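You operate a simulated robot arm through the tools that you are given. There is no shell and no other tool.

You run a simulated two-armed robot. Do the job below in one go: nothing can be reset, and whatever is moved stays where it is left.

## Task
Press the black seal home on the seal spigot and lock the lid.
Fine: shut the seal block lid, then turn its catch to locked; the other seal stays. Keep fingers out from under lids, clips, clamps and jaws. Pinch, break and dent nothing; leave nothing switched on.

Only the result counts: the job must be done as asked and must still hold three seconds after the hand-in. Knocking over, shifting, dropping, spilling or breaking anything else fails it. A push-on lid holds only when it is set on centred and level and pressed home; a screw cap is set on level and turned clockwise until tight.

## Robot
Two 7-joint arms with two-finger grippers on one trunk that stands fixed in place. Base frame: the origin is at the foot of the trunk, x ahead of it, y to its left, z up; the work surface is at about z = 0.85. Lengths are in m, angles in degrees, forces in N, time in s.
The left shoulder is at [0.06, 0.123, 1.02], the right one opposite. With the tool pointing down near the work surface each hand reaches from about 0.34 to 0.8 m from the base axis, measured 20 degrees to its own side. Payload 1.47 kg a hand.
The tool frame of a hand sits at the grasp point between the pads (the TCP): z along the fingers, y along the line on which they close. The tips reach 0.016 m beyond it. The gripper opens to 0.087 m. The gripper's body begins 0.055 m behind the TCP.
Orientation is that of the tool frame in the base frame, as [roll, pitch, yaw] about the fixed x, y, z axes, in that order (R = Rz(yaw) Ry(pitch) Rx(roll)). With the fingers straight down and closing along the base's y, the tool's x points along the base's -x, its y along +y and its z along -z.

## Interface
- The arms move only by the tool arm_command. It takes "left_series", "right_series" or both (then of equal length, played together; a hand with none holds still); each is a list of rows, each an object (a shift or turn left out is 0, a gripper value left out holds the last) with "dr": the turn, a rotation vector about the tool's x, y, z in degrees, a list of three; "slide": the shift along the tool's x, y, z in cm, a list of three; "gripper": the opening in per cent of the stroke, from 0 (shut) to 100 (fully open). In form: [{"dr": [wx, wy, wz], "slide": [tx, ty, tz], "gripper": gripper}, ...]. A call has 1 to 20 rows; each row is the pose to reach, as a shift and turn from the pose commanded when the call began, along the tool's axes at that moment. A row lasts 0.2 s, in which the tool goes at most 0.05 m and 8.6 degrees; a call with a longer step from one row to the next is refused whole, and so is a gripper value outside its range. Where a pose cannot be reached the arm comes as near as it can. A force on the tool above 40 N (or 10 N above the force at the start of the call, whichever is more), or a blocked arm, ends the call early, and 0.2 s more pass. Each finger travels about 0.153 m/s and halts on what it meets, pressing with about 28 N; the grip force reading is that of the motor and also rises with nothing between the fingers. The clock runs only during rows and for 0.2 s after the last one: add rows that repeat a pose to give the fingers time. It gives the time, the measured TCP pose, the force on the tool (base axes), the opening and the grip force at its end, in the units of the frame above (readings bear some noise), with the torque about the TCP (base axes, N m) and any sound that the robot's microphone picked up.
- Cameras (640 x 400 px; columns grow to the right, rows downward): "scene" is now at [0.0964, -0.002, 1.59]; the picture's right is [-0.01, -1.00, 0.00], its down [-0.62, 0.01, -0.79] and it looks along [0.79, -0.01, -0.62] (base axes); focal length 367 px, centre (320, 200). "left" rides on the left gripper at [0.073, -0.012, -0.09] in its tool frame; the picture's right is [0.16, 0.99, 0.00], its down [-0.72, 0.12, -0.68] and it looks along [-0.67, 0.11, 0.73] (tool axes); focal length 247 px, centre (320, 200). "right" rides on the right gripper at [0.073, 0.012, -0.09] in its tool frame; the picture's right is [-0.16, 0.99, 0.00], its down [-0.72, -0.12, -0.68] and it looks along [-0.67, -0.11, 0.73] (tool axes); focal length 247 px, centre (320, 200). There is no depth. A picture from a camera that has moved, and an enlarged one, comes with that camera's place and axes in the base frame and with its lens.
- get_image(camera): a new picture of that camera. No time passes.
- raise_lower(by): slides the trunk up (or, below 0, down) by that many m; the arms and the scene camera ride with it, the base frame stays. It gives what a move gives, with no picture.
- aim_head(pan, tilt): turns the head with the scene camera to pan (to the left, within 120 degrees either way) and tilt (down, from -29 to 69), counted from straight ahead of the robot. It gives what a move gives.
- zoom(camera, box): a new picture of the part [left, top, right, bottom] of that camera's present view, enlarged. No time passes.
- job_done(): hands the job in; it is judged then, once.

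Places have to be worked out from the pictures, the camera data and where the tool is seen. Open the grippers and draw the arms clear of the work before you hand the job in, unless the task says otherwise.

The tools are called after "Request:" as a command line: name --argument value ..., lists and objects as JSON in quotes. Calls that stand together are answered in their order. arm_command: Moves the arms, as the interface text tells. Its arguments: {"type":"object","properties":{"left_series":{"type":"array","items":{"type":"object","properties":{"dr":{"type":"array","items":{"type":"number"}},"slide":{"type":"array","items":{"type":"number"}},"gripper":{"type":"number"}}}},"right_series":{"type":"array","items":{"type":"object","properties":{"dr":{"type":"array","items":{"type":"number"}},"slide":{"type":"array","items":{"type":"number"}},"gripper":{"type":"number"}}}}},"required":[]} The other tools are called the same way: raise_lower (by) slides the trunk up or down; aim_head (pan, tilt) turns the head that bears the scene camera; get_image (camera) takes a picture; zoom (camera, box) takes an enlarged picture of a part of a camera's view; job_done () hands the job in.

At the start:

```text
time_s: 0.0
left_tool_pos: [0.5077, 0.2604, 1.2144]
left_orientation: [180.0, 0.0, 180.0]
left_force: [-0.8, -0.8, 0.0]
left_torque: [-0.01, -0.01, 0.02]
left_gripper_width: 0.0872
left_finger_force: 0.1
right_tool_pos: [0.5914, -0.2519, 1.2423]
right_orientation: [179.9, -0.1, 179.9]
right_force: [-0.9, 0.6, -0.6]
right_torque: [-0.04, 0.02, -0.01]
right_gripper_width: 0.0869
right_finger_force: 0.1
trunk travel left (down, up): [-0.175, 0.055]
head pan, tilt: [-0.6, 38.1]
```

scene: 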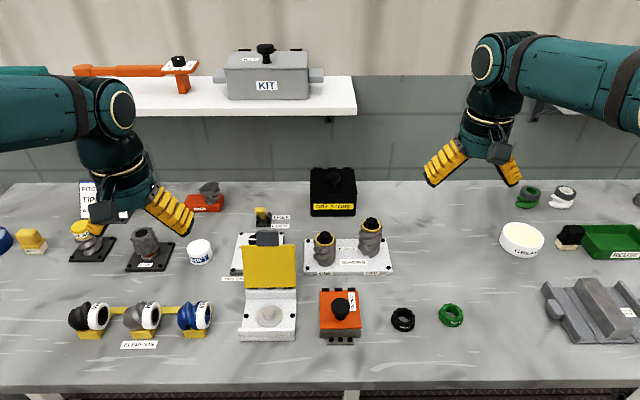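
right: 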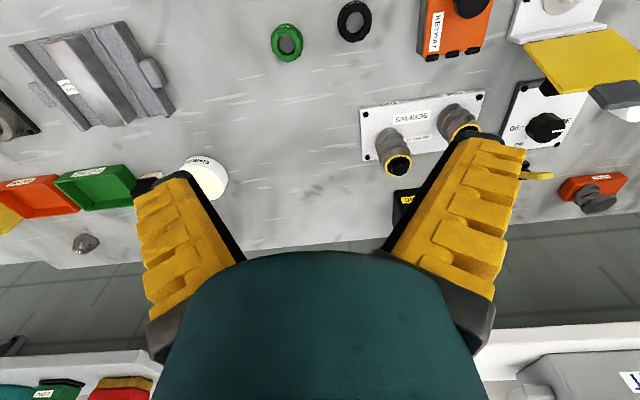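
left: 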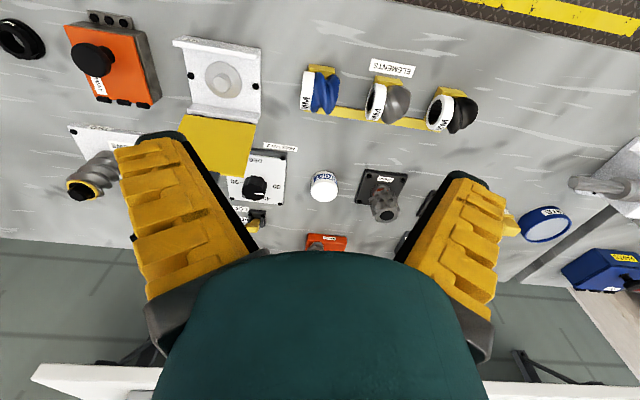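

I'll look closer at the seal block, the seals and the surroundings before moving anything.

Request:
zoom --camera "scene" --box '[220, 200, 380, 350]'

Request:
zoom --camera "scene" --box '[370, 270, 490, 345]'

Request:
zoom --camera "left" --box '[0, 0, 320, 200]'

Request:
zoom --camera "right" --box '[240, 0, 640, 250]'

```text
2.67 times, centred on (300, 275) of scene
camera zoom: at [0.0964, -0.002, 1.59], right [-0.01, -1.0, 0.0], down [-0.62, 0.01, -0.79], along [0.79, -0.01, -0.62], focal length 979 px, centre (373, 0)
```

zoom: 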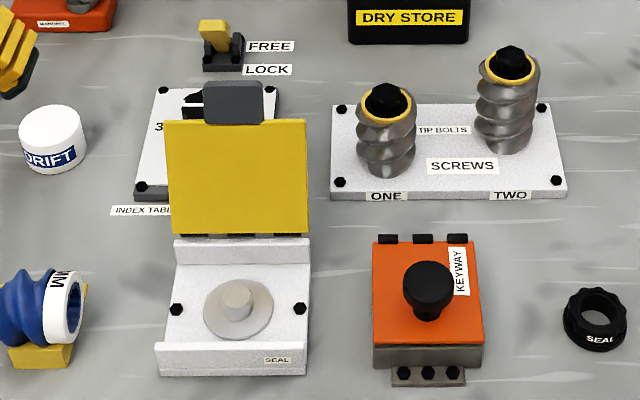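

```text
5.33 times, centred on (430, 308) of scene
camera zoom: at [0.0964, -0.002, 1.59], right [-0.01, -1.0, 0.0], down [-0.62, 0.01, -0.79], along [0.79, -0.01, -0.62], focal length 1958 px, centre (-267, -373)
```

zoom: 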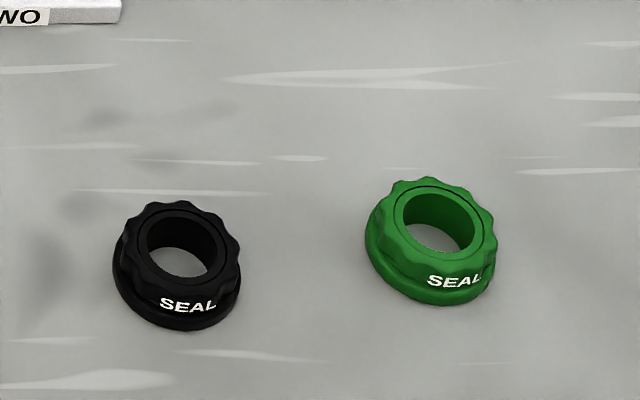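

```text
2.00 times, centred on (160, 100) of left
camera zoom: at [0.4341, 0.2487, 1.3041], right [-0.16, 0.99, 0.0], down [0.72, 0.12, 0.68], along [0.67, 0.11, -0.73], focal length 494 px, centre (640, 400)
```

zoom: 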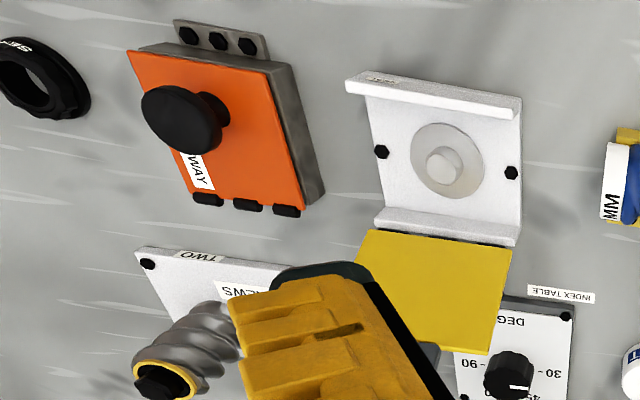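

```text
1.60 times, centred on (440, 125) of right
camera zoom: at [0.5181, -0.2403, 1.3317], right [0.16, 0.99, 0.0], down [0.72, -0.12, 0.68], along [0.67, -0.11, -0.73], focal length 395 px, centre (128, 320)
```

zoom: 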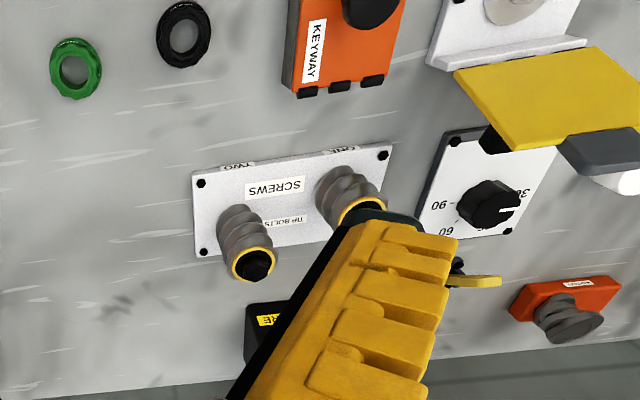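

The black seal is near (0.586, -0.196), the spigot near (0.589, 0.108), and the lid leans back from a hinge near x=0.66. Next I'll zoom in to find out which part is the lid's catch.

Request:
zoom --camera "scene" --box '[225, 195, 315, 251]'

Request:
zoom --camera "scene" --box '[225, 285, 315, 345]'

Request:
zoom --camera "right" --box '[480, 0, 640, 220]'

Request:
zoom --camera "left" --box '[160, 20, 320, 240]'

```text
7.11 times, centred on (270, 223) of scene
camera zoom: at [0.0964, -0.002, 1.59], right [-0.01, -1.0, 0.0], down [-0.62, 0.01, -0.79], along [0.79, -0.01, -0.62], focal length 2610 px, centre (676, 36)
```

zoom: 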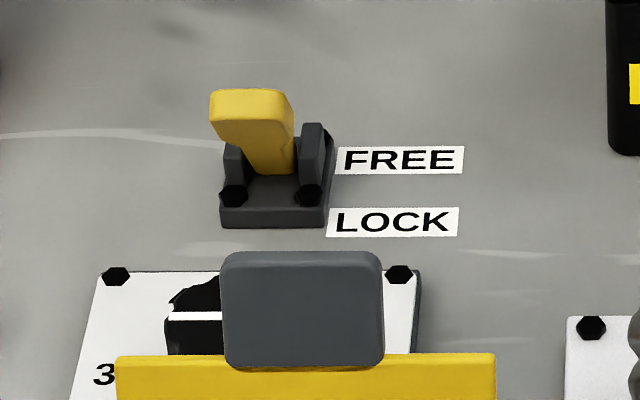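

```text
6.67 times, centred on (270, 315) of scene
camera zoom: at [0.0964, -0.002, 1.59], right [-0.01, -1.0, 0.0], down [-0.62, 0.01, -0.79], along [0.79, -0.01, -0.62], focal length 2447 px, centre (653, -567)
```

zoom: 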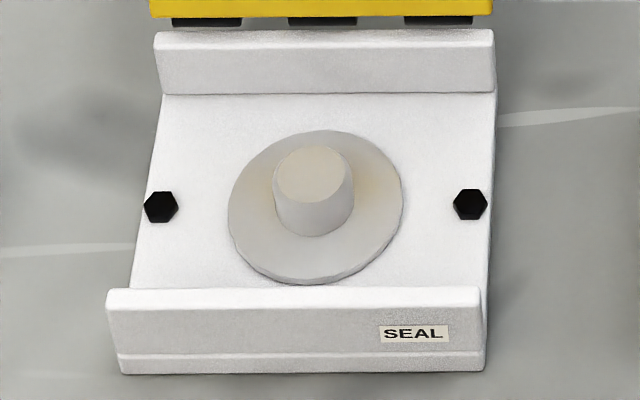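

```text
1.82 times, centred on (560, 110) of right
camera zoom: at [0.5181, -0.2403, 1.3317], right [0.16, 0.99, 0.0], down [0.72, -0.12, 0.68], along [0.67, -0.11, -0.73], focal length 449 px, centre (-116, 364)
```

zoom: 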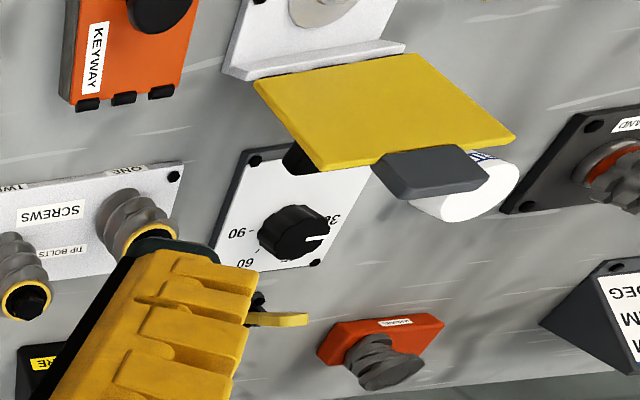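

```text
1.82 times, centred on (240, 130) of left
camera zoom: at [0.4341, 0.2487, 1.3041], right [-0.16, 0.99, 0.0], down [0.72, 0.12, 0.68], along [0.67, 0.11, -0.73], focal length 449 px, centre (466, 327)
```

zoom: 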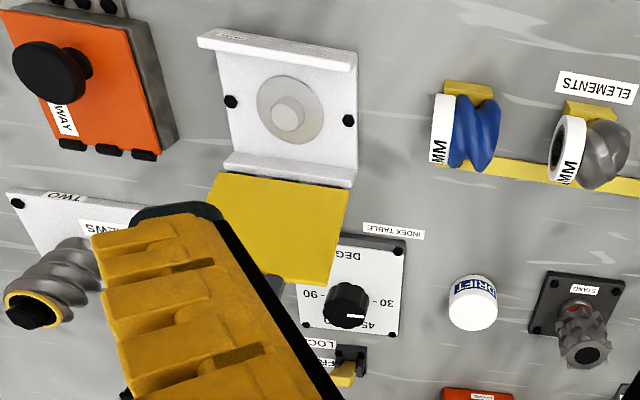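

The yellow FREE/LOCK lever sits behind the index table at about (0.92, 0.16), so I'm not yet sure it is the lid's catch. I'll turn the head to check the rest of the bench for other catches.

Request:
aim_head --pan 25 --tilt 45

Request:
get_image --camera "scene"

Request:
aim_head --pan -30 --tilt 45

Request:
get_image --camera "scene"

Request:
aim_head --pan 5 --tilt 50

Request:
get_image --camera "scene"

```text
time_s: 0.9
left_tool_pos: [0.5087, 0.2595, 1.2157]
left_orientation: [-180.0, -0.1, -180.0]
left_force: [-0.1, -0.1, 0.2]
left_torque: [0.01, 0.02, 0.01]
left_gripper_width: 0.0872
left_finger_force: 0.1
right_tool_pos: [0.5902, -0.2525, 1.2423]
right_orientation: [-179.9, 0.0, 179.9]
right_force: [-1.1, 0.4, 0.5]
right_torque: [-0.03, -0.02, 0.03]
right_gripper_width: 0.0871
right_finger_force: 0.1
trunk travel left (down, up): [-0.175, 0.055]
head pan, tilt: [25.0, 45.0]
```

```text
taken
camera scene: at [0.0838, 0.0332, 1.5799], right [0.42, -0.91, 0.0], down [-0.64, -0.3, -0.71], along [0.64, 0.3, -0.71], focal length 367 px, centre (320, 200)
```

scene: 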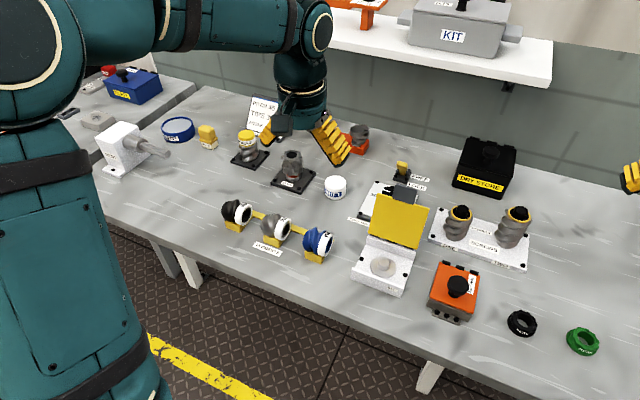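

```text
time_s: 2.1
left_tool_pos: [0.5074, 0.2601, 1.2161]
left_orientation: [-179.9, 0.1, -180.0]
left_force: [0.4, -0.7, 0.1]
left_torque: [-0.01, 0.02, 0.0]
left_gripper_width: 0.0868
left_finger_force: 0.2
right_tool_pos: [0.5909, -0.2528, 1.243]
right_orientation: [180.0, 0.0, 179.8]
right_force: [-0.4, -0.1, 0.1]
right_torque: [-0.01, -0.02, 0.0]
right_gripper_width: 0.087
right_finger_force: 0.0
trunk travel left (down, up): [-0.175, 0.055]
head pan, tilt: [-30.0, 45.0]
```

```text
taken
camera scene: at [0.0805, -0.0417, 1.5799], right [-0.5, -0.87, 0.0], down [-0.61, 0.35, -0.71], along [0.61, -0.35, -0.71], focal length 367 px, centre (320, 200)
```

scene: 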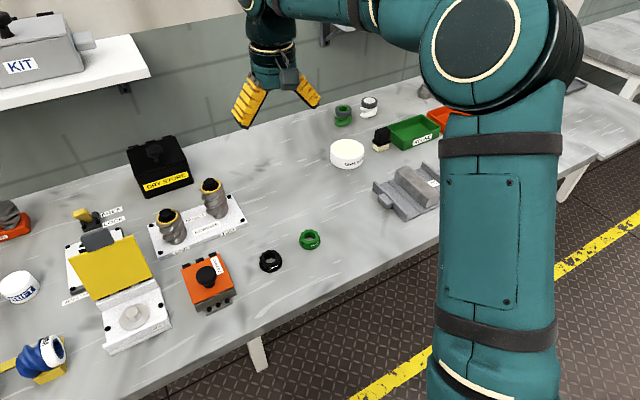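

```text
time_s: 3.1
left_tool_pos: [0.5084, 0.2607, 1.2161]
left_orientation: [-180.0, 0.0, 179.9]
left_force: [-0.5, 0.3, 1.1]
left_torque: [0.01, -0.02, 0.0]
left_gripper_width: 0.0871
left_finger_force: 0.0
right_tool_pos: [0.5908, -0.2522, 1.2422]
right_orientation: [-180.0, 0.0, 179.9]
right_force: [-0.3, 0.0, 0.0]
right_torque: [0.02, 0.03, -0.01]
right_gripper_width: 0.0869
right_finger_force: 0.0
trunk travel left (down, up): [-0.175, 0.055]
head pan, tilt: [5.0, 50.0]
```

```text
taken
camera scene: at [0.0868, 0.0055, 1.573], right [0.09, -1.0, 0.0], down [-0.76, -0.07, -0.64], along [0.64, 0.06, -0.77], focal length 367 px, centre (320, 200)
```

scene: 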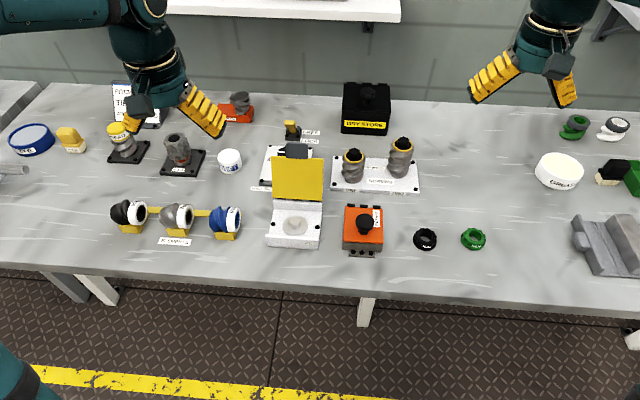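

No other catch shows up elsewhere on the bench. I'll swing the left hand round to view the lid's back and the block from behind-left, with the fingers staying well above everything.

Request:
arm_command --left_series '[{"dr": [0, 0, 8], "slide": [-1.3, 0.4, 0.4]}, {"dr": [0, 0, 16], "slide": [-2.6, 0.8, 0.9]}, {"dr": [0, 0, 24], "slide": [-3.8, 1.2, 1.3]}, {"dr": [0, 0, 32], "slide": [-5.1, 1.6, 1.7]}, {"dr": [0, 0, 40], "slide": [-6.4, 2, 2.2]}, {"dr": [0, 0, 48], "slide": [-7.6, 2.4, 2.6]}, {"dr": [0, 0, 56], "slide": [-8.9, 2.8, 3]}, {"dr": [0, 0, 64], "slide": [-10.2, 3.2, 3.5]}, {"dr": [0, 0, 72], "slide": [-11.4, 3.6, 3.9]}, {"dr": [0, 0, 80], "slide": [-12.7, 4, 4.3]}, {"dr": [0, 0, 88], "slide": [-14, 4.4, 4.8]}, {"dr": [0, 0, 96], "slide": [-15.2, 4.8, 5.2]}, {"dr": [0, 0, 104], "slide": [-16.5, 5.2, 5.6]}, {"dr": [0, 0, 112], "slide": [-17.8, 5.6, 6.1]}, {"dr": [0, 0, 120], "slide": [-19, 6, 6.5]}]'

Request:
get_image --camera "left"

```text
time_s: 6.3
left_tool_pos: [0.6969, 0.32, 1.1501]
left_orientation: [-179.9, 0.0, 59.7]
left_force: [0.0, 0.6, 0.2]
left_torque: [0.04, -0.02, 0.0]
left_gripper_width: 0.0868
left_finger_force: 0.1
right_tool_pos: [0.5918, -0.2521, 1.2424]
right_orientation: [-180.0, 0.0, 179.9]
right_force: [0.2, 0.8, 0.4]
right_torque: [0.01, 0.04, -0.02]
right_gripper_width: 0.0869
right_finger_force: 0.1
trunk travel left (down, up): [-0.175, 0.055]
head pan, tilt: [5.0, 50.0]
```

```text
taken
camera left: at [0.7233, 0.3887, 1.2387], right [0.93, -0.36, 0.0], down [-0.26, -0.68, 0.68], along [-0.25, -0.63, -0.73], focal length 247 px, centre (320, 200)
```

left: 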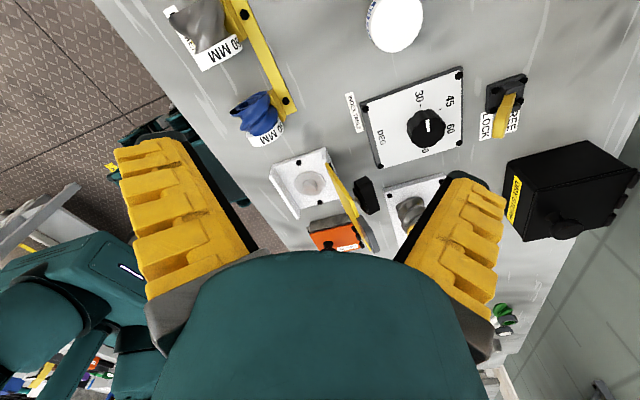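

Request:
zoom --camera "left" --box '[250, 60, 540, 250]'

Request:
zoom --camera "left" --box '[260, 130, 400, 260]'

```text
2.11 times, centred on (395, 155) of left
camera zoom: at [0.7233, 0.3887, 1.2387], right [0.93, -0.36, 0.0], down [-0.26, -0.68, 0.68], along [-0.25, -0.63, -0.73], focal length 520 px, centre (162, 295)
```

zoom: 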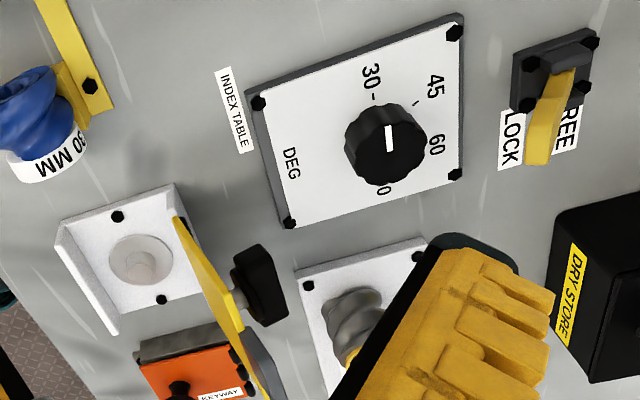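

```text
3.08 times, centred on (330, 195) of left
camera zoom: at [0.7233, 0.3887, 1.2387], right [0.93, -0.36, 0.0], down [-0.26, -0.68, 0.68], along [-0.25, -0.63, -0.73], focal length 760 px, centre (289, 215)
```

zoom: 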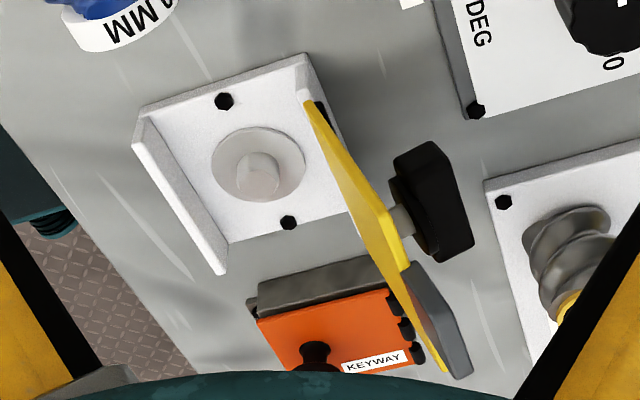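

That view settles it. The catch is the black T-bar knob on a stem on the outside of the lid, and the far FREE/LOCK lever belongs to the index table, so I'll leave that alone. Seal first: I'm bringing the right hand above the black seal for a closer look.

Request:
arm_command --right_series '[{"slide": [0.1, 1.1, 3.6]}, {"slide": [0.2, 2.2, 7.2]}, {"slide": [0.3, 3.3, 10.8]}, {"slide": [0.4, 4.4, 14.4]}, {"slide": [0.6, 5.6, 18]}, {"slide": [0.6, 5.6, 18]}]'

Request:
get_image --camera "right"

Request:
zoom --camera "scene" --box '[380, 210, 470, 270]'

```text
time_s: 7.8
left_tool_pos: [0.6967, 0.3184, 1.1507]
left_orientation: [-179.9, 0.0, 60.0]
left_force: [0.3, 1.0, 0.8]
left_torque: [0.01, 0.0, 0.02]
left_gripper_width: 0.0869
left_finger_force: 0.0
right_tool_pos: [0.5854, -0.1987, 1.0616]
right_orientation: [180.0, 0.1, 179.9]
right_force: [0.0, -0.7, 0.1]
right_torque: [0.01, -0.05, -0.02]
right_gripper_width: 0.0868
right_finger_force: 0.0
trunk travel left (down, up): [-0.175, 0.055]
head pan, tilt: [5.0, 50.0]
```

```text
taken
camera right: at [0.5133, -0.1866, 1.1508], right [0.16, 0.99, 0.0], down [0.72, -0.12, 0.68], along [0.67, -0.11, -0.73], focal length 247 px, centre (320, 200)
```

right: 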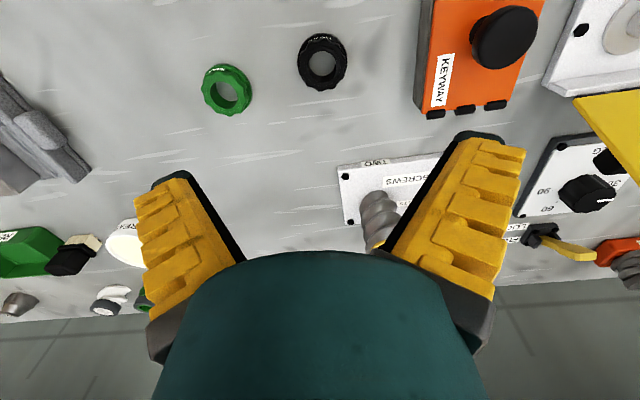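

```text
6.67 times, centred on (425, 240) of scene
camera zoom: at [0.0861, 0.0053, 1.573], right [0.09, -1.0, 0.0], down [-0.76, -0.07, -0.64], along [0.64, 0.06, -0.77], focal length 2447 px, centre (-380, -67)
```

zoom: 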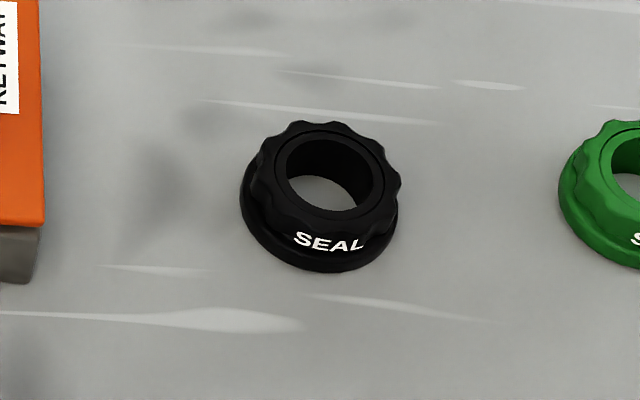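

The seal reads about (0.585, -0.197), roughly 55 mm across and 17 mm high, flange down. I'll lower the open hand straight over it to z≈0.90 and check the alignment.

Request:
arm_command --right_series '[{"slide": [0, 0.1, 4]}, {"slide": [0, 0.2, 8]}, {"slide": [0, 0.2, 12]}, {"slide": [0, 0.2, 16]}, {"slide": [0, 0.2, 16]}]'

Request:
get_image --camera "right"

Request:
zoom --camera "scene" --box '[370, 190, 490, 270]'

```text
time_s: 8.9
left_tool_pos: [0.6962, 0.3196, 1.1514]
left_orientation: [180.0, 0.0, 60.0]
left_force: [0.3, 0.5, 0.7]
left_torque: [0.0, -0.03, 0.02]
left_gripper_width: 0.087
left_finger_force: 0.1
right_tool_pos: [0.5851, -0.1955, 0.9025]
right_orientation: [-180.0, 0.1, 180.0]
right_force: [0.3, 0.2, 0.9]
right_torque: [0.04, 0.02, -0.03]
right_gripper_width: 0.087
right_finger_force: 0.0
trunk travel left (down, up): [-0.175, 0.055]
head pan, tilt: [5.0, 50.0]
```

```text
taken
camera right: at [0.512, -0.1842, 0.9908], right [0.16, 0.99, 0.0], down [0.72, -0.12, 0.68], along [0.67, -0.11, -0.73], focal length 247 px, centre (320, 200)
```

right: 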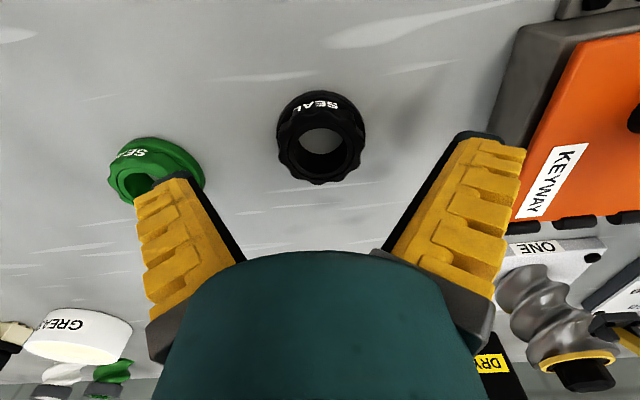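

```text
5.00 times, centred on (430, 230) of scene
camera zoom: at [0.0862, 0.0056, 1.5731], right [0.09, -1.0, 0.0], down [-0.76, -0.07, -0.64], along [0.64, 0.06, -0.77], focal length 1835 px, centre (-230, 50)
```

zoom: 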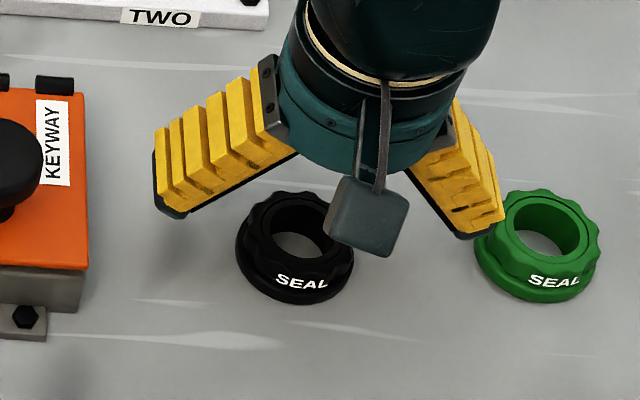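

The hand is centred on the seal in y. I'll zoom in to fix the x offset and the height before gripping.

Request:
zoom --camera "right" --box '[240, 70, 400, 200]'

```text
3.08 times, centred on (320, 135) of right
camera zoom: at [0.512, -0.1842, 0.9908], right [0.16, 0.99, 0.0], down [0.72, -0.12, 0.68], along [0.67, -0.11, -0.73], focal length 760 px, centre (320, 400)
```

zoom: 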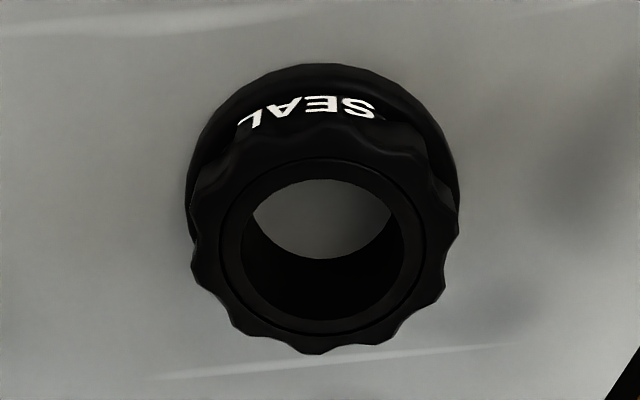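

The hole centre is at (0.585, -0.196), right under the TCP, and the seal's top is at about z≈0.873. I'm lowering to z≈0.872 and closing on it.

Request:
arm_command --right_series '[{"slide": [0, 0, 1.5]}, {"slide": [0, 0, 3.0]}, {"slide": [0, 0, 3.0]}, {"slide": [0, 0, 3.0], "gripper": 80}, {"slide": [0, 0, 3.0], "gripper": 65}, {"slide": [0, 0, 3.0], "gripper": 50}, {"slide": [0, 0, 3.0], "gripper": 50}]'

Request:
get_image --camera "right"

```text
time_s: 10.6
left_tool_pos: [0.6971, 0.3205, 1.1497]
left_orientation: [-180.0, 0.0, 59.9]
left_force: [-0.2, 0.8, 0.2]
left_torque: [0.02, -0.01, 0.01]
left_gripper_width: 0.0871
left_finger_force: 0.0
right_tool_pos: [0.5826, -0.1949, 0.8725]
right_orientation: [180.0, -0.1, 179.9]
right_force: [-0.1, 0.1, 2.9]
right_torque: [0.0, -0.04, 0.01]
right_gripper_width: 0.0475
right_finger_force: 28.3
trunk travel left (down, up): [-0.175, 0.055]
head pan, tilt: [5.0, 50.0]
```

```text
taken
camera right: at [0.512, -0.1831, 0.9611], right [0.16, 0.99, 0.0], down [0.72, -0.12, 0.68], along [0.67, -0.11, -0.73], focal length 247 px, centre (320, 200)
```

right: 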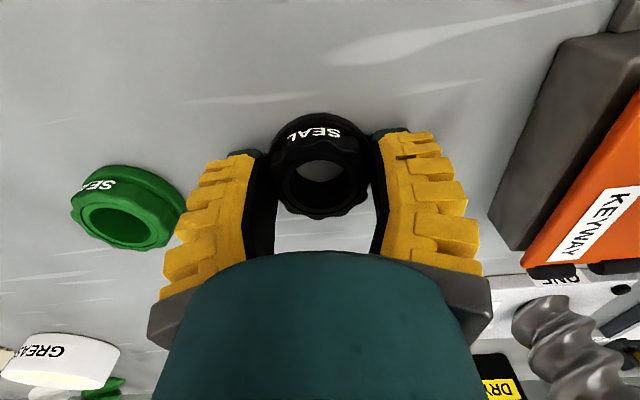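

It holds the collar at 47.5 mm. I'll zoom to measure the seal's offset from the TCP, and take a close look at the spigot from the scene camera.

Request:
zoom --camera "right" --box '[240, 100, 400, 230]'

Request:
zoom --camera "scene" --box '[260, 190, 335, 255]'

Request:
zoom --camera "left" --box '[260, 140, 350, 220]'

```text
3.08 times, centred on (320, 165) of right
camera zoom: at [0.512, -0.1831, 0.9611], right [0.16, 0.99, 0.0], down [0.72, -0.12, 0.68], along [0.67, -0.11, -0.73], focal length 760 px, centre (320, 308)
```

zoom: 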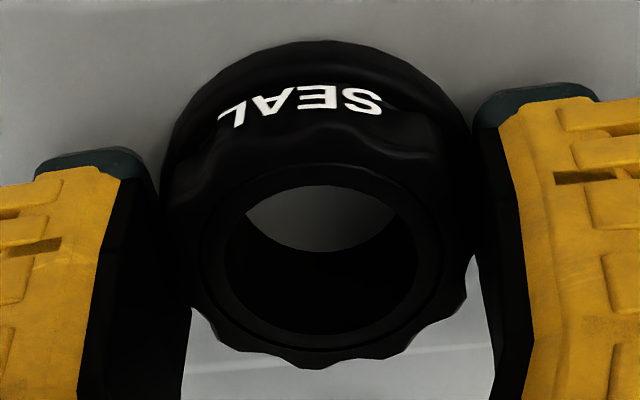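

```text
6.15 times, centred on (298, 222) of scene
camera zoom: at [0.0865, 0.0056, 1.573], right [0.09, -1.0, 0.0], down [-0.76, -0.07, -0.64], along [0.64, 0.06, -0.77], focal length 2259 px, centre (458, 62)
```

zoom: 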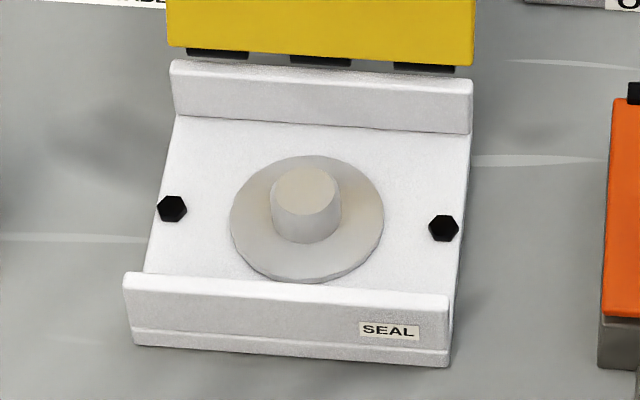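

```text
5.00 times, centred on (305, 180) of left
camera zoom: at [0.7224, 0.3887, 1.2395], right [0.93, -0.36, 0.0], down [-0.26, -0.68, 0.68], along [-0.24, -0.64, -0.73], focal length 1235 px, centre (395, 300)
```

zoom: 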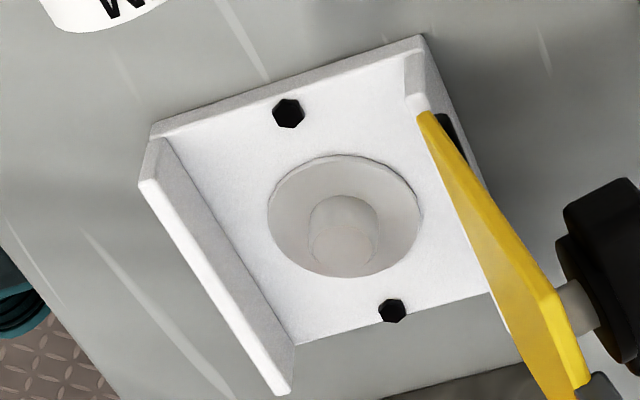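

The seal sits centred on the TCP within about 1 mm. I put the spigot near (0.596, 0.110), with its disc top at z≈0.862 and spigot top at z≈0.88. I'm lifting the seal high and moving it toward the block, stopping short so the same camera can measure the spigot.

Request:
arm_command --right_series '[{"slide": [0, 0, -2]}, {"slide": [0, 0, -6]}, {"slide": [0, 0, -10]}, {"slide": [0, 0, -14]}, {"slide": [0, 0, -18]}, {"slide": [0, 3.5, -18]}, {"slide": [0, 7, -18]}, {"slide": [0, 10.5, -18]}, {"slide": [0, 14, -18]}, {"slide": [0, 17.5, -18]}, {"slide": [0, 21, -18]}, {"slide": [0, 21, -18]}]'

Request:
get_image --camera "right"

Request:
get_image --camera "scene"

```text
time_s: 13.2
left_tool_pos: [0.697, 0.3195, 1.1504]
left_orientation: [-180.0, -0.1, 59.9]
left_force: [0.0, -0.4, 0.2]
left_torque: [0.03, 0.0, -0.01]
left_gripper_width: 0.087
left_finger_force: 0.2
right_tool_pos: [0.5835, 0.0149, 1.0513]
right_orientation: [-179.9, 0.1, 179.8]
right_force: [0.4, 0.3, 0.8]
right_torque: [-0.03, 0.04, 0.01]
right_gripper_width: 0.0491
right_finger_force: 4.2
trunk travel left (down, up): [-0.175, 0.055]
head pan, tilt: [5.0, 50.0]
```

```text
taken
camera right: at [0.5126, 0.0277, 1.1409], right [0.16, 0.99, 0.0], down [0.72, -0.12, 0.68], along [0.67, -0.11, -0.73], focal length 247 px, centre (320, 200)
```

right: 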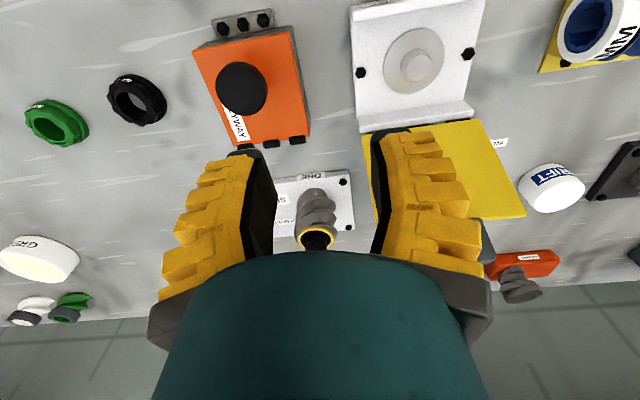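

```text
taken
camera scene: at [0.0867, 0.005, 1.573], right [0.09, -1.0, 0.0], down [-0.76, -0.07, -0.64], along [0.64, 0.06, -0.77], focal length 367 px, centre (320, 200)
```

scene: 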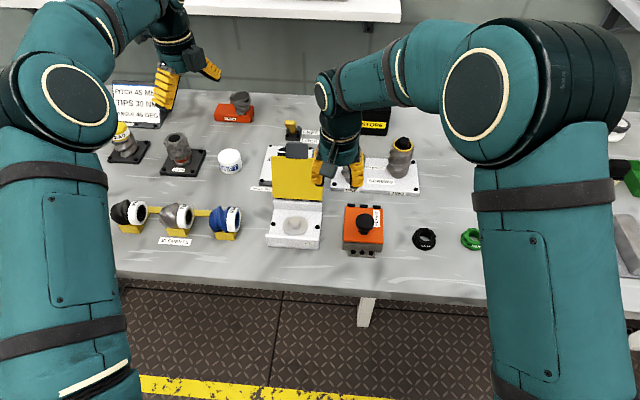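

The seal did not come along: it is still lying where it was, and the gripper reads 4 N in free air. I'll use this view to measure the spigot now, then go back and grip harder.

Request:
zoom --camera "right" --box '[340, 0, 500, 140]'

Request:
zoom --camera "right" --box '[80, 50, 200, 150]'

Request:
zoom --camera "scene" --box '[380, 210, 470, 270]'

```text
2.86 times, centred on (420, 70) of right
camera zoom: at [0.5126, 0.0277, 1.1409], right [0.16, 0.99, 0.0], down [0.72, -0.12, 0.68], along [0.67, -0.11, -0.73], focal length 706 px, centre (34, 571)
```

zoom: 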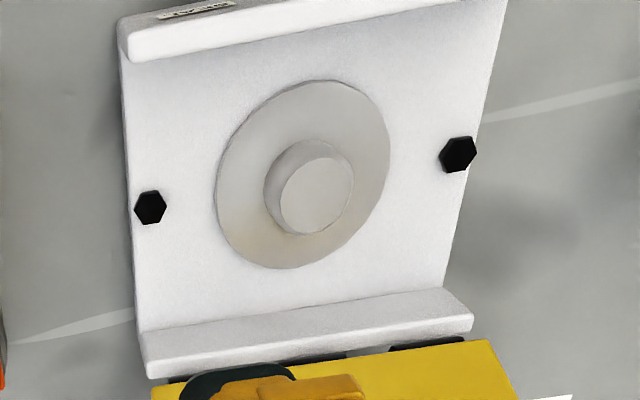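

```text
4.00 times, centred on (140, 100) of right
camera zoom: at [0.5126, 0.0277, 1.1409], right [0.16, 0.99, 0.0], down [0.72, -0.12, 0.68], along [0.67, -0.11, -0.73], focal length 988 px, centre (1040, 600)
```

zoom: 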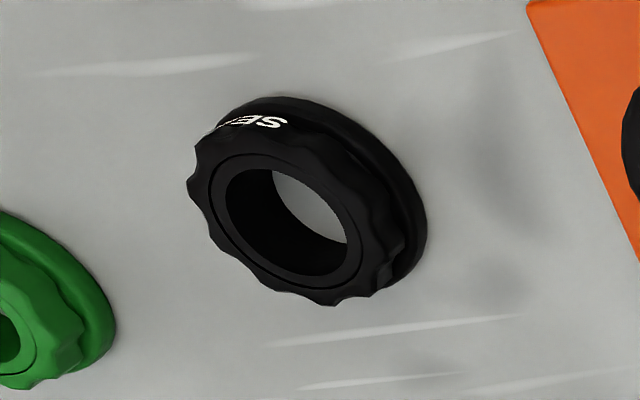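

```text
6.67 times, centred on (425, 240) of scene
camera zoom: at [0.0867, 0.005, 1.573], right [0.09, -1.0, 0.0], down [-0.76, -0.07, -0.64], along [0.64, 0.06, -0.77], focal length 2447 px, centre (-380, -67)
```

zoom: 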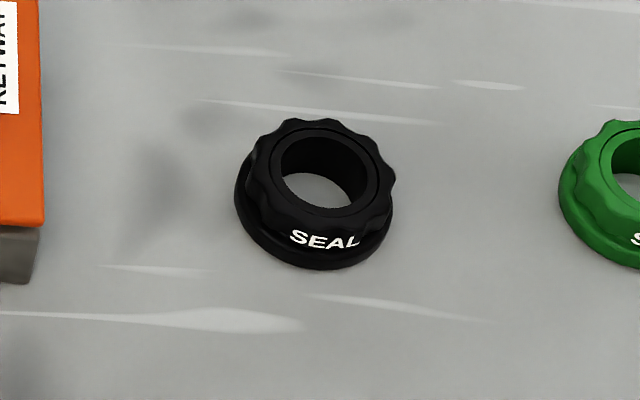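

The spigot measures (0.595, 0.110) here as well. The seal has barely moved, to about (0.586, -0.194), so 50 % was simply not closed enough. I'm going back over it with the gripper fully open.

Request:
arm_command --right_series '[{"slide": [0, -3.5, 0], "gripper": 100}, {"slide": [0, -7, 0], "gripper": 100}, {"slide": [0, -10.5, 0], "gripper": 100}, {"slide": [0, -14, 0], "gripper": 100}, {"slide": [0, -17.5, 0], "gripper": 100}, {"slide": [0, -20.9, 0], "gripper": 100}, {"slide": [0, -20.9, 4], "gripper": 100}, {"slide": [0, -20.9, 8], "gripper": 100}, {"slide": [0, -20.9, 12], "gripper": 100}, {"slide": [0, -20.9, 15], "gripper": 100}, {"slide": [0, -20.9, 15], "gripper": 100}]'

Request:
zoom --camera "right" --box '[240, 70, 400, 200]'

```text
time_s: 15.6
left_tool_pos: [0.6968, 0.319, 1.1513]
left_orientation: [-180.0, 0.0, 60.0]
left_force: [0.6, -0.3, 0.3]
left_torque: [0.0, 0.0, 0.0]
left_gripper_width: 0.0867
left_finger_force: 0.1
right_tool_pos: [0.583, -0.1934, 0.9035]
right_orientation: [179.9, 0.0, 179.9]
right_force: [0.1, 0.0, 0.4]
right_torque: [-0.03, 0.03, -0.02]
right_gripper_width: 0.0869
right_finger_force: 0.1
trunk travel left (down, up): [-0.175, 0.055]
head pan, tilt: [5.0, 50.0]
```

```text
3.08 times, centred on (320, 135) of right
camera zoom: at [0.5117, -0.1816, 0.9925], right [0.16, 0.99, 0.0], down [0.72, -0.12, 0.68], along [0.67, -0.11, -0.73], focal length 760 px, centre (320, 400)
```

zoom: 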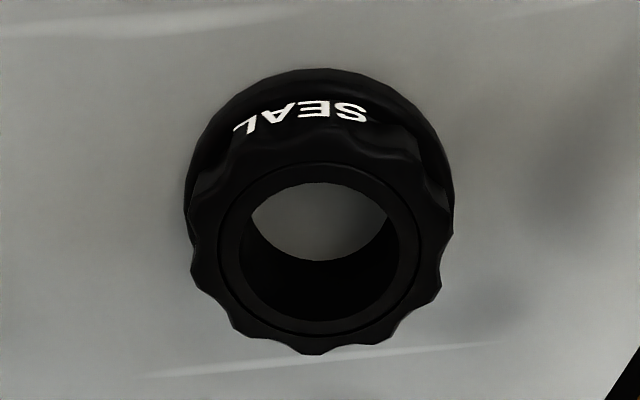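

It is centred under the hand. I'm lowering to z≈0.871 and closing further this time.

Request:
arm_command --right_series '[{"slide": [0, 0, 1.6], "gripper": 100}, {"slide": [0, 0, 3.1], "gripper": 100}, {"slide": [0, 0, 3.1], "gripper": 80}, {"slide": [0, 0, 3.1], "gripper": 60}, {"slide": [0, 0, 3.1], "gripper": 50}, {"slide": [0, 0, 3.1], "gripper": 40}, {"slide": [0, 0, 3.1], "gripper": 40}, {"slide": [0, 0, 3.1], "gripper": 40}, {"slide": [0, 0, 3.1], "gripper": 40}]'

Request:
get_image --camera "right"

```text
time_s: 17.6
left_tool_pos: [0.6986, 0.3191, 1.1517]
left_orientation: [179.9, 0.0, 60.0]
left_force: [0.3, -0.2, -0.1]
left_torque: [-0.01, 0.0, 0.0]
left_gripper_width: 0.0869
left_finger_force: 0.1
right_tool_pos: [0.5853, -0.1929, 0.8713]
right_orientation: [-180.0, 0.0, 179.9]
right_force: [-0.4, -2.7, 2.8]
right_torque: [-0.05, -0.07, 0.04]
right_gripper_width: 0.0471
right_finger_force: 28.4
trunk travel left (down, up): [-0.175, 0.055]
head pan, tilt: [5.0, 50.0]
```

```text
taken
camera right: at [0.5125, -0.1808, 0.9614], right [0.16, 0.99, 0.0], down [0.72, -0.12, 0.68], along [0.67, -0.11, -0.73], focal length 247 px, centre (320, 200)
```

right: 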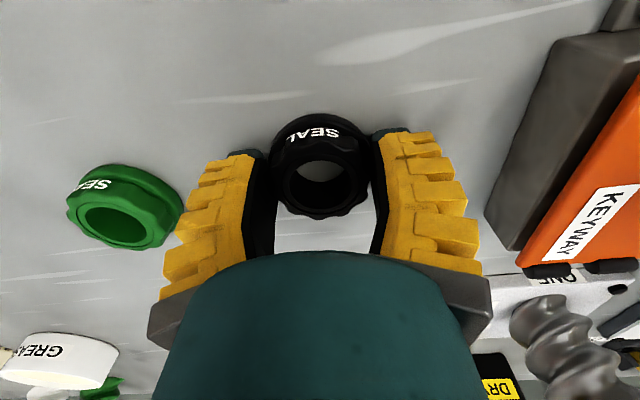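

The grip is 28 N at 47 mm. I'll tighten the command and do a small test lift before carrying it.

Request:
arm_command --right_series '[{"gripper": 20}, {"gripper": 20}, {"slide": [0, 0, -0.7], "gripper": 20}, {"slide": [0, 0, -1.5], "gripper": 20}, {"slide": [0, 0, -2.5], "gripper": 20}, {"slide": [0, 0, -2.5], "gripper": 20}]'

Request:
get_image --camera "right"

Request:
zoom --camera "scene" --box '[370, 190, 490, 270]'

```text
time_s: 18.9
left_tool_pos: [0.6974, 0.3192, 1.1512]
left_orientation: [180.0, -0.1, 59.9]
left_force: [-0.5, 0.3, -1.0]
left_torque: [-0.01, 0.01, -0.02]
left_gripper_width: 0.0868
left_finger_force: 0.0
right_tool_pos: [0.5837, -0.1927, 0.8964]
right_orientation: [-179.9, 0.0, 179.9]
right_force: [-0.1, 0.2, -0.2]
right_torque: [0.03, 0.0, 0.03]
right_gripper_width: 0.0465
right_finger_force: 28.2
trunk travel left (down, up): [-0.175, 0.055]
head pan, tilt: [5.0, 50.0]
```

```text
taken
camera right: at [0.5119, -0.1806, 0.9862], right [0.16, 0.99, 0.0], down [0.72, -0.12, 0.68], along [0.67, -0.11, -0.73], focal length 247 px, centre (320, 200)
```

right: 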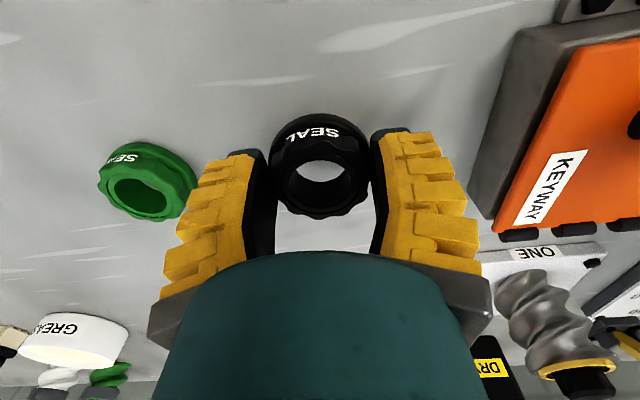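

```text
5.00 times, centred on (430, 230) of scene
camera zoom: at [0.0871, 0.0055, 1.5729], right [0.09, -1.0, 0.0], down [-0.76, -0.07, -0.64], along [0.64, 0.06, -0.77], focal length 1835 px, centre (-230, 50)
```

zoom: 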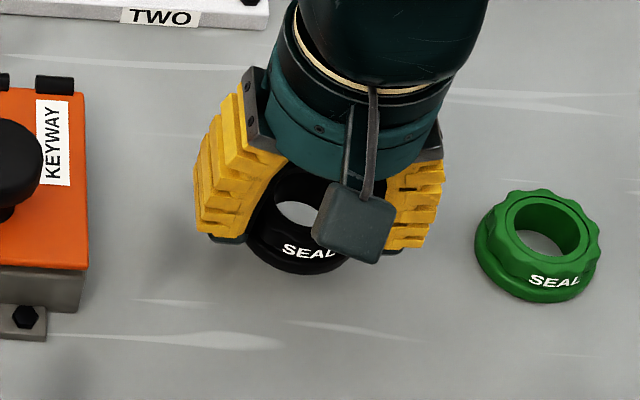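

The seal is now firmly held and lifted. I'll measure its place in the hand.

Request:
zoom --camera "right" --box '[240, 100, 400, 230]'

```text
3.08 times, centred on (320, 165) of right
camera zoom: at [0.5119, -0.1806, 0.9862], right [0.16, 0.99, 0.0], down [0.72, -0.12, 0.68], along [0.67, -0.11, -0.73], focal length 760 px, centre (320, 308)
```

zoom: 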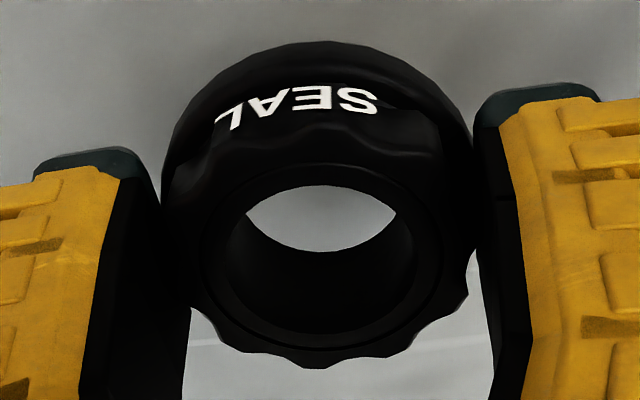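

The seal sits about 1.5 mm toward the robot from the TCP, otherwise centred and level. I'm lifting it over the keyway box and carrying it above the spigot.

Request:
arm_command --right_series '[{"slide": [0, 0, -4], "gripper": 20}, {"slide": [0, 0, -8], "gripper": 20}, {"slide": [0, 0, -12], "gripper": 20}, {"slide": [0, 0, -15.4], "gripper": 20}, {"slide": [-0.1, 3, -15.4], "gripper": 20}, {"slide": [-0.2, 6, -15.4], "gripper": 20}, {"slide": [-0.3, 9, -15.4], "gripper": 20}, {"slide": [-0.4, 12, -15.4], "gripper": 20}, {"slide": [-0.5, 15, -15.4], "gripper": 20}, {"slide": [-0.7, 18, -15.4], "gripper": 20}, {"slide": [-0.8, 21, -15.4], "gripper": 20}, {"slide": [-0.9, 24, -15.4], "gripper": 20}, {"slide": [-1.05, 27, -15.4], "gripper": 20}, {"slide": [-1.15, 30.26, -15.4], "gripper": 20}, {"slide": [-1.15, 30.26, -15.4], "gripper": 20}, {"slide": [-1.15, 30.26, -12], "gripper": 20}, {"slide": [-1.15, 30.26, -9], "gripper": 20}, {"slide": [-1.15, 30.26, -9], "gripper": 20}]'

Request:
get_image --camera "right"

Request:
get_image --camera "left"

Request:
get_image --camera "scene"

```text
time_s: 22.8
left_tool_pos: [0.6964, 0.3207, 1.1508]
left_orientation: [180.0, 0.0, 60.1]
left_force: [0.8, -0.2, -0.1]
left_torque: [0.0, 0.02, -0.01]
left_gripper_width: 0.087
left_finger_force: 0.1
right_tool_pos: [0.5995, 0.1091, 0.9877]
right_orientation: [180.0, 0.0, 179.8]
right_force: [-0.1, 0.0, 0.7]
right_torque: [0.03, 0.01, -0.01]
right_gripper_width: 0.0468
right_finger_force: 27.5
trunk travel left (down, up): [-0.175, 0.055]
head pan, tilt: [5.0, 50.0]
```

```text
taken
camera right: at [0.5261, 0.1224, 1.0769], right [0.16, 0.99, 0.0], down [0.72, -0.12, 0.68], along [0.67, -0.11, -0.73], focal length 247 px, centre (320, 200)
```

right: 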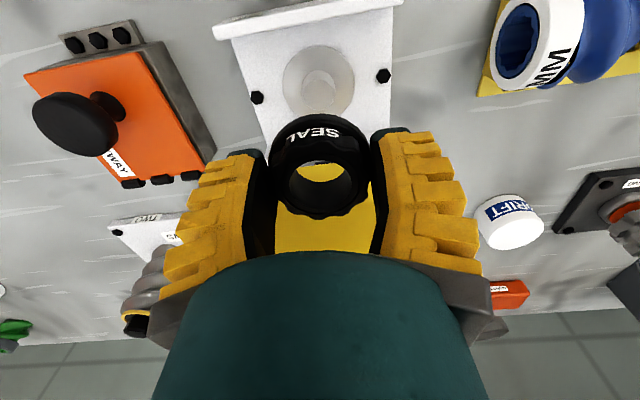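

```text
taken
camera left: at [0.7226, 0.3889, 1.2393], right [0.93, -0.36, 0.0], down [-0.26, -0.68, 0.68], along [-0.24, -0.64, -0.73], focal length 247 px, centre (320, 200)
```

left: 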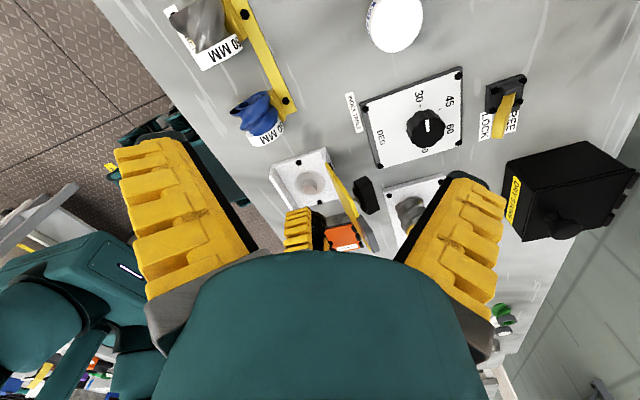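

```text
taken
camera scene: at [0.0868, 0.0058, 1.573], right [0.09, -1.0, 0.0], down [-0.76, -0.07, -0.64], along [0.64, 0.06, -0.77], focal length 367 px, centre (320, 200)
```

scene: 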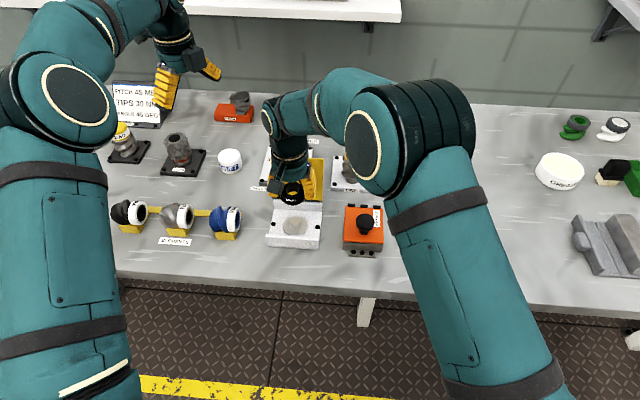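

I'll zoom in on both views to measure the seal hole against the spigot directly.

Request:
zoom --camera "right" --box '[240, 0, 420, 230]'

Request:
zoom --camera "scene" --box '[255, 170, 335, 255]'

Request:
zoom --camera "left" --box '[260, 140, 350, 220]'

```text
1.74 times, centred on (330, 115) of right
camera zoom: at [0.5261, 0.1224, 1.0769], right [0.16, 0.99, 0.0], down [0.72, -0.12, 0.68], along [0.67, -0.11, -0.73], focal length 430 px, centre (303, 348)
```

zoom: 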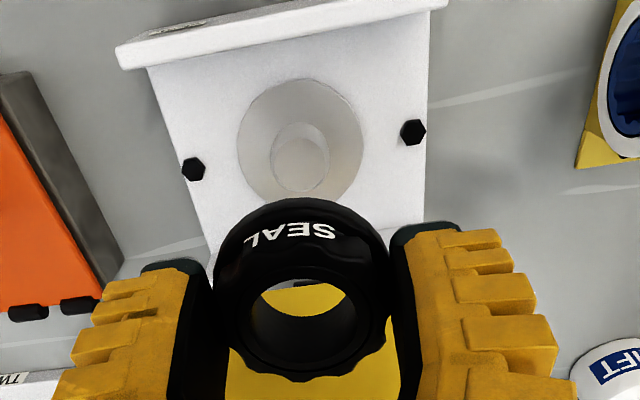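

```text
4.71 times, centred on (295, 212) of scene
camera zoom: at [0.0868, 0.0058, 1.573], right [0.09, -1.0, 0.0], down [-0.76, -0.07, -0.64], along [0.64, 0.06, -0.77], focal length 1727 px, centre (438, 141)
```

zoom: 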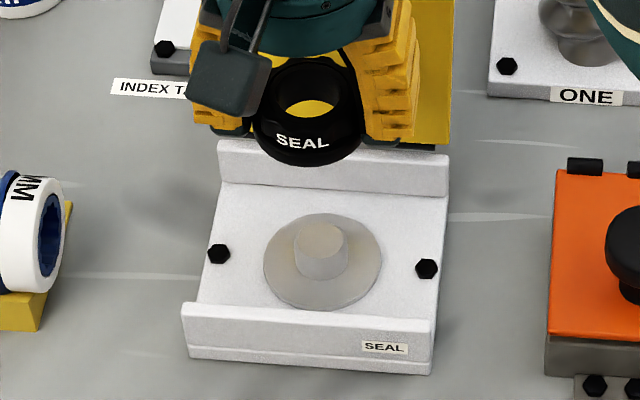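

```text
5.00 times, centred on (305, 180) of left
camera zoom: at [0.7226, 0.3889, 1.2393], right [0.93, -0.36, 0.0], down [-0.26, -0.68, 0.68], along [-0.24, -0.64, -0.73], focal length 1235 px, centre (395, 300)
```

zoom: 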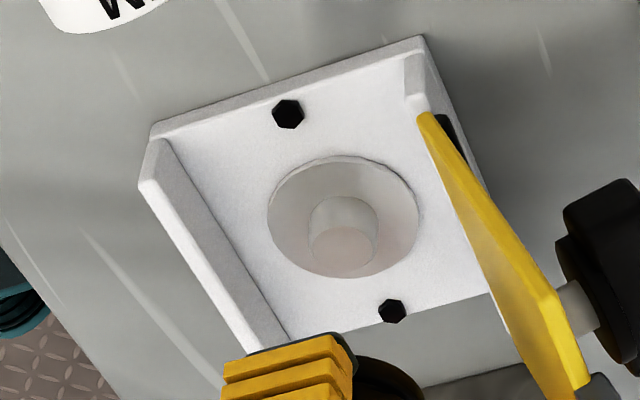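

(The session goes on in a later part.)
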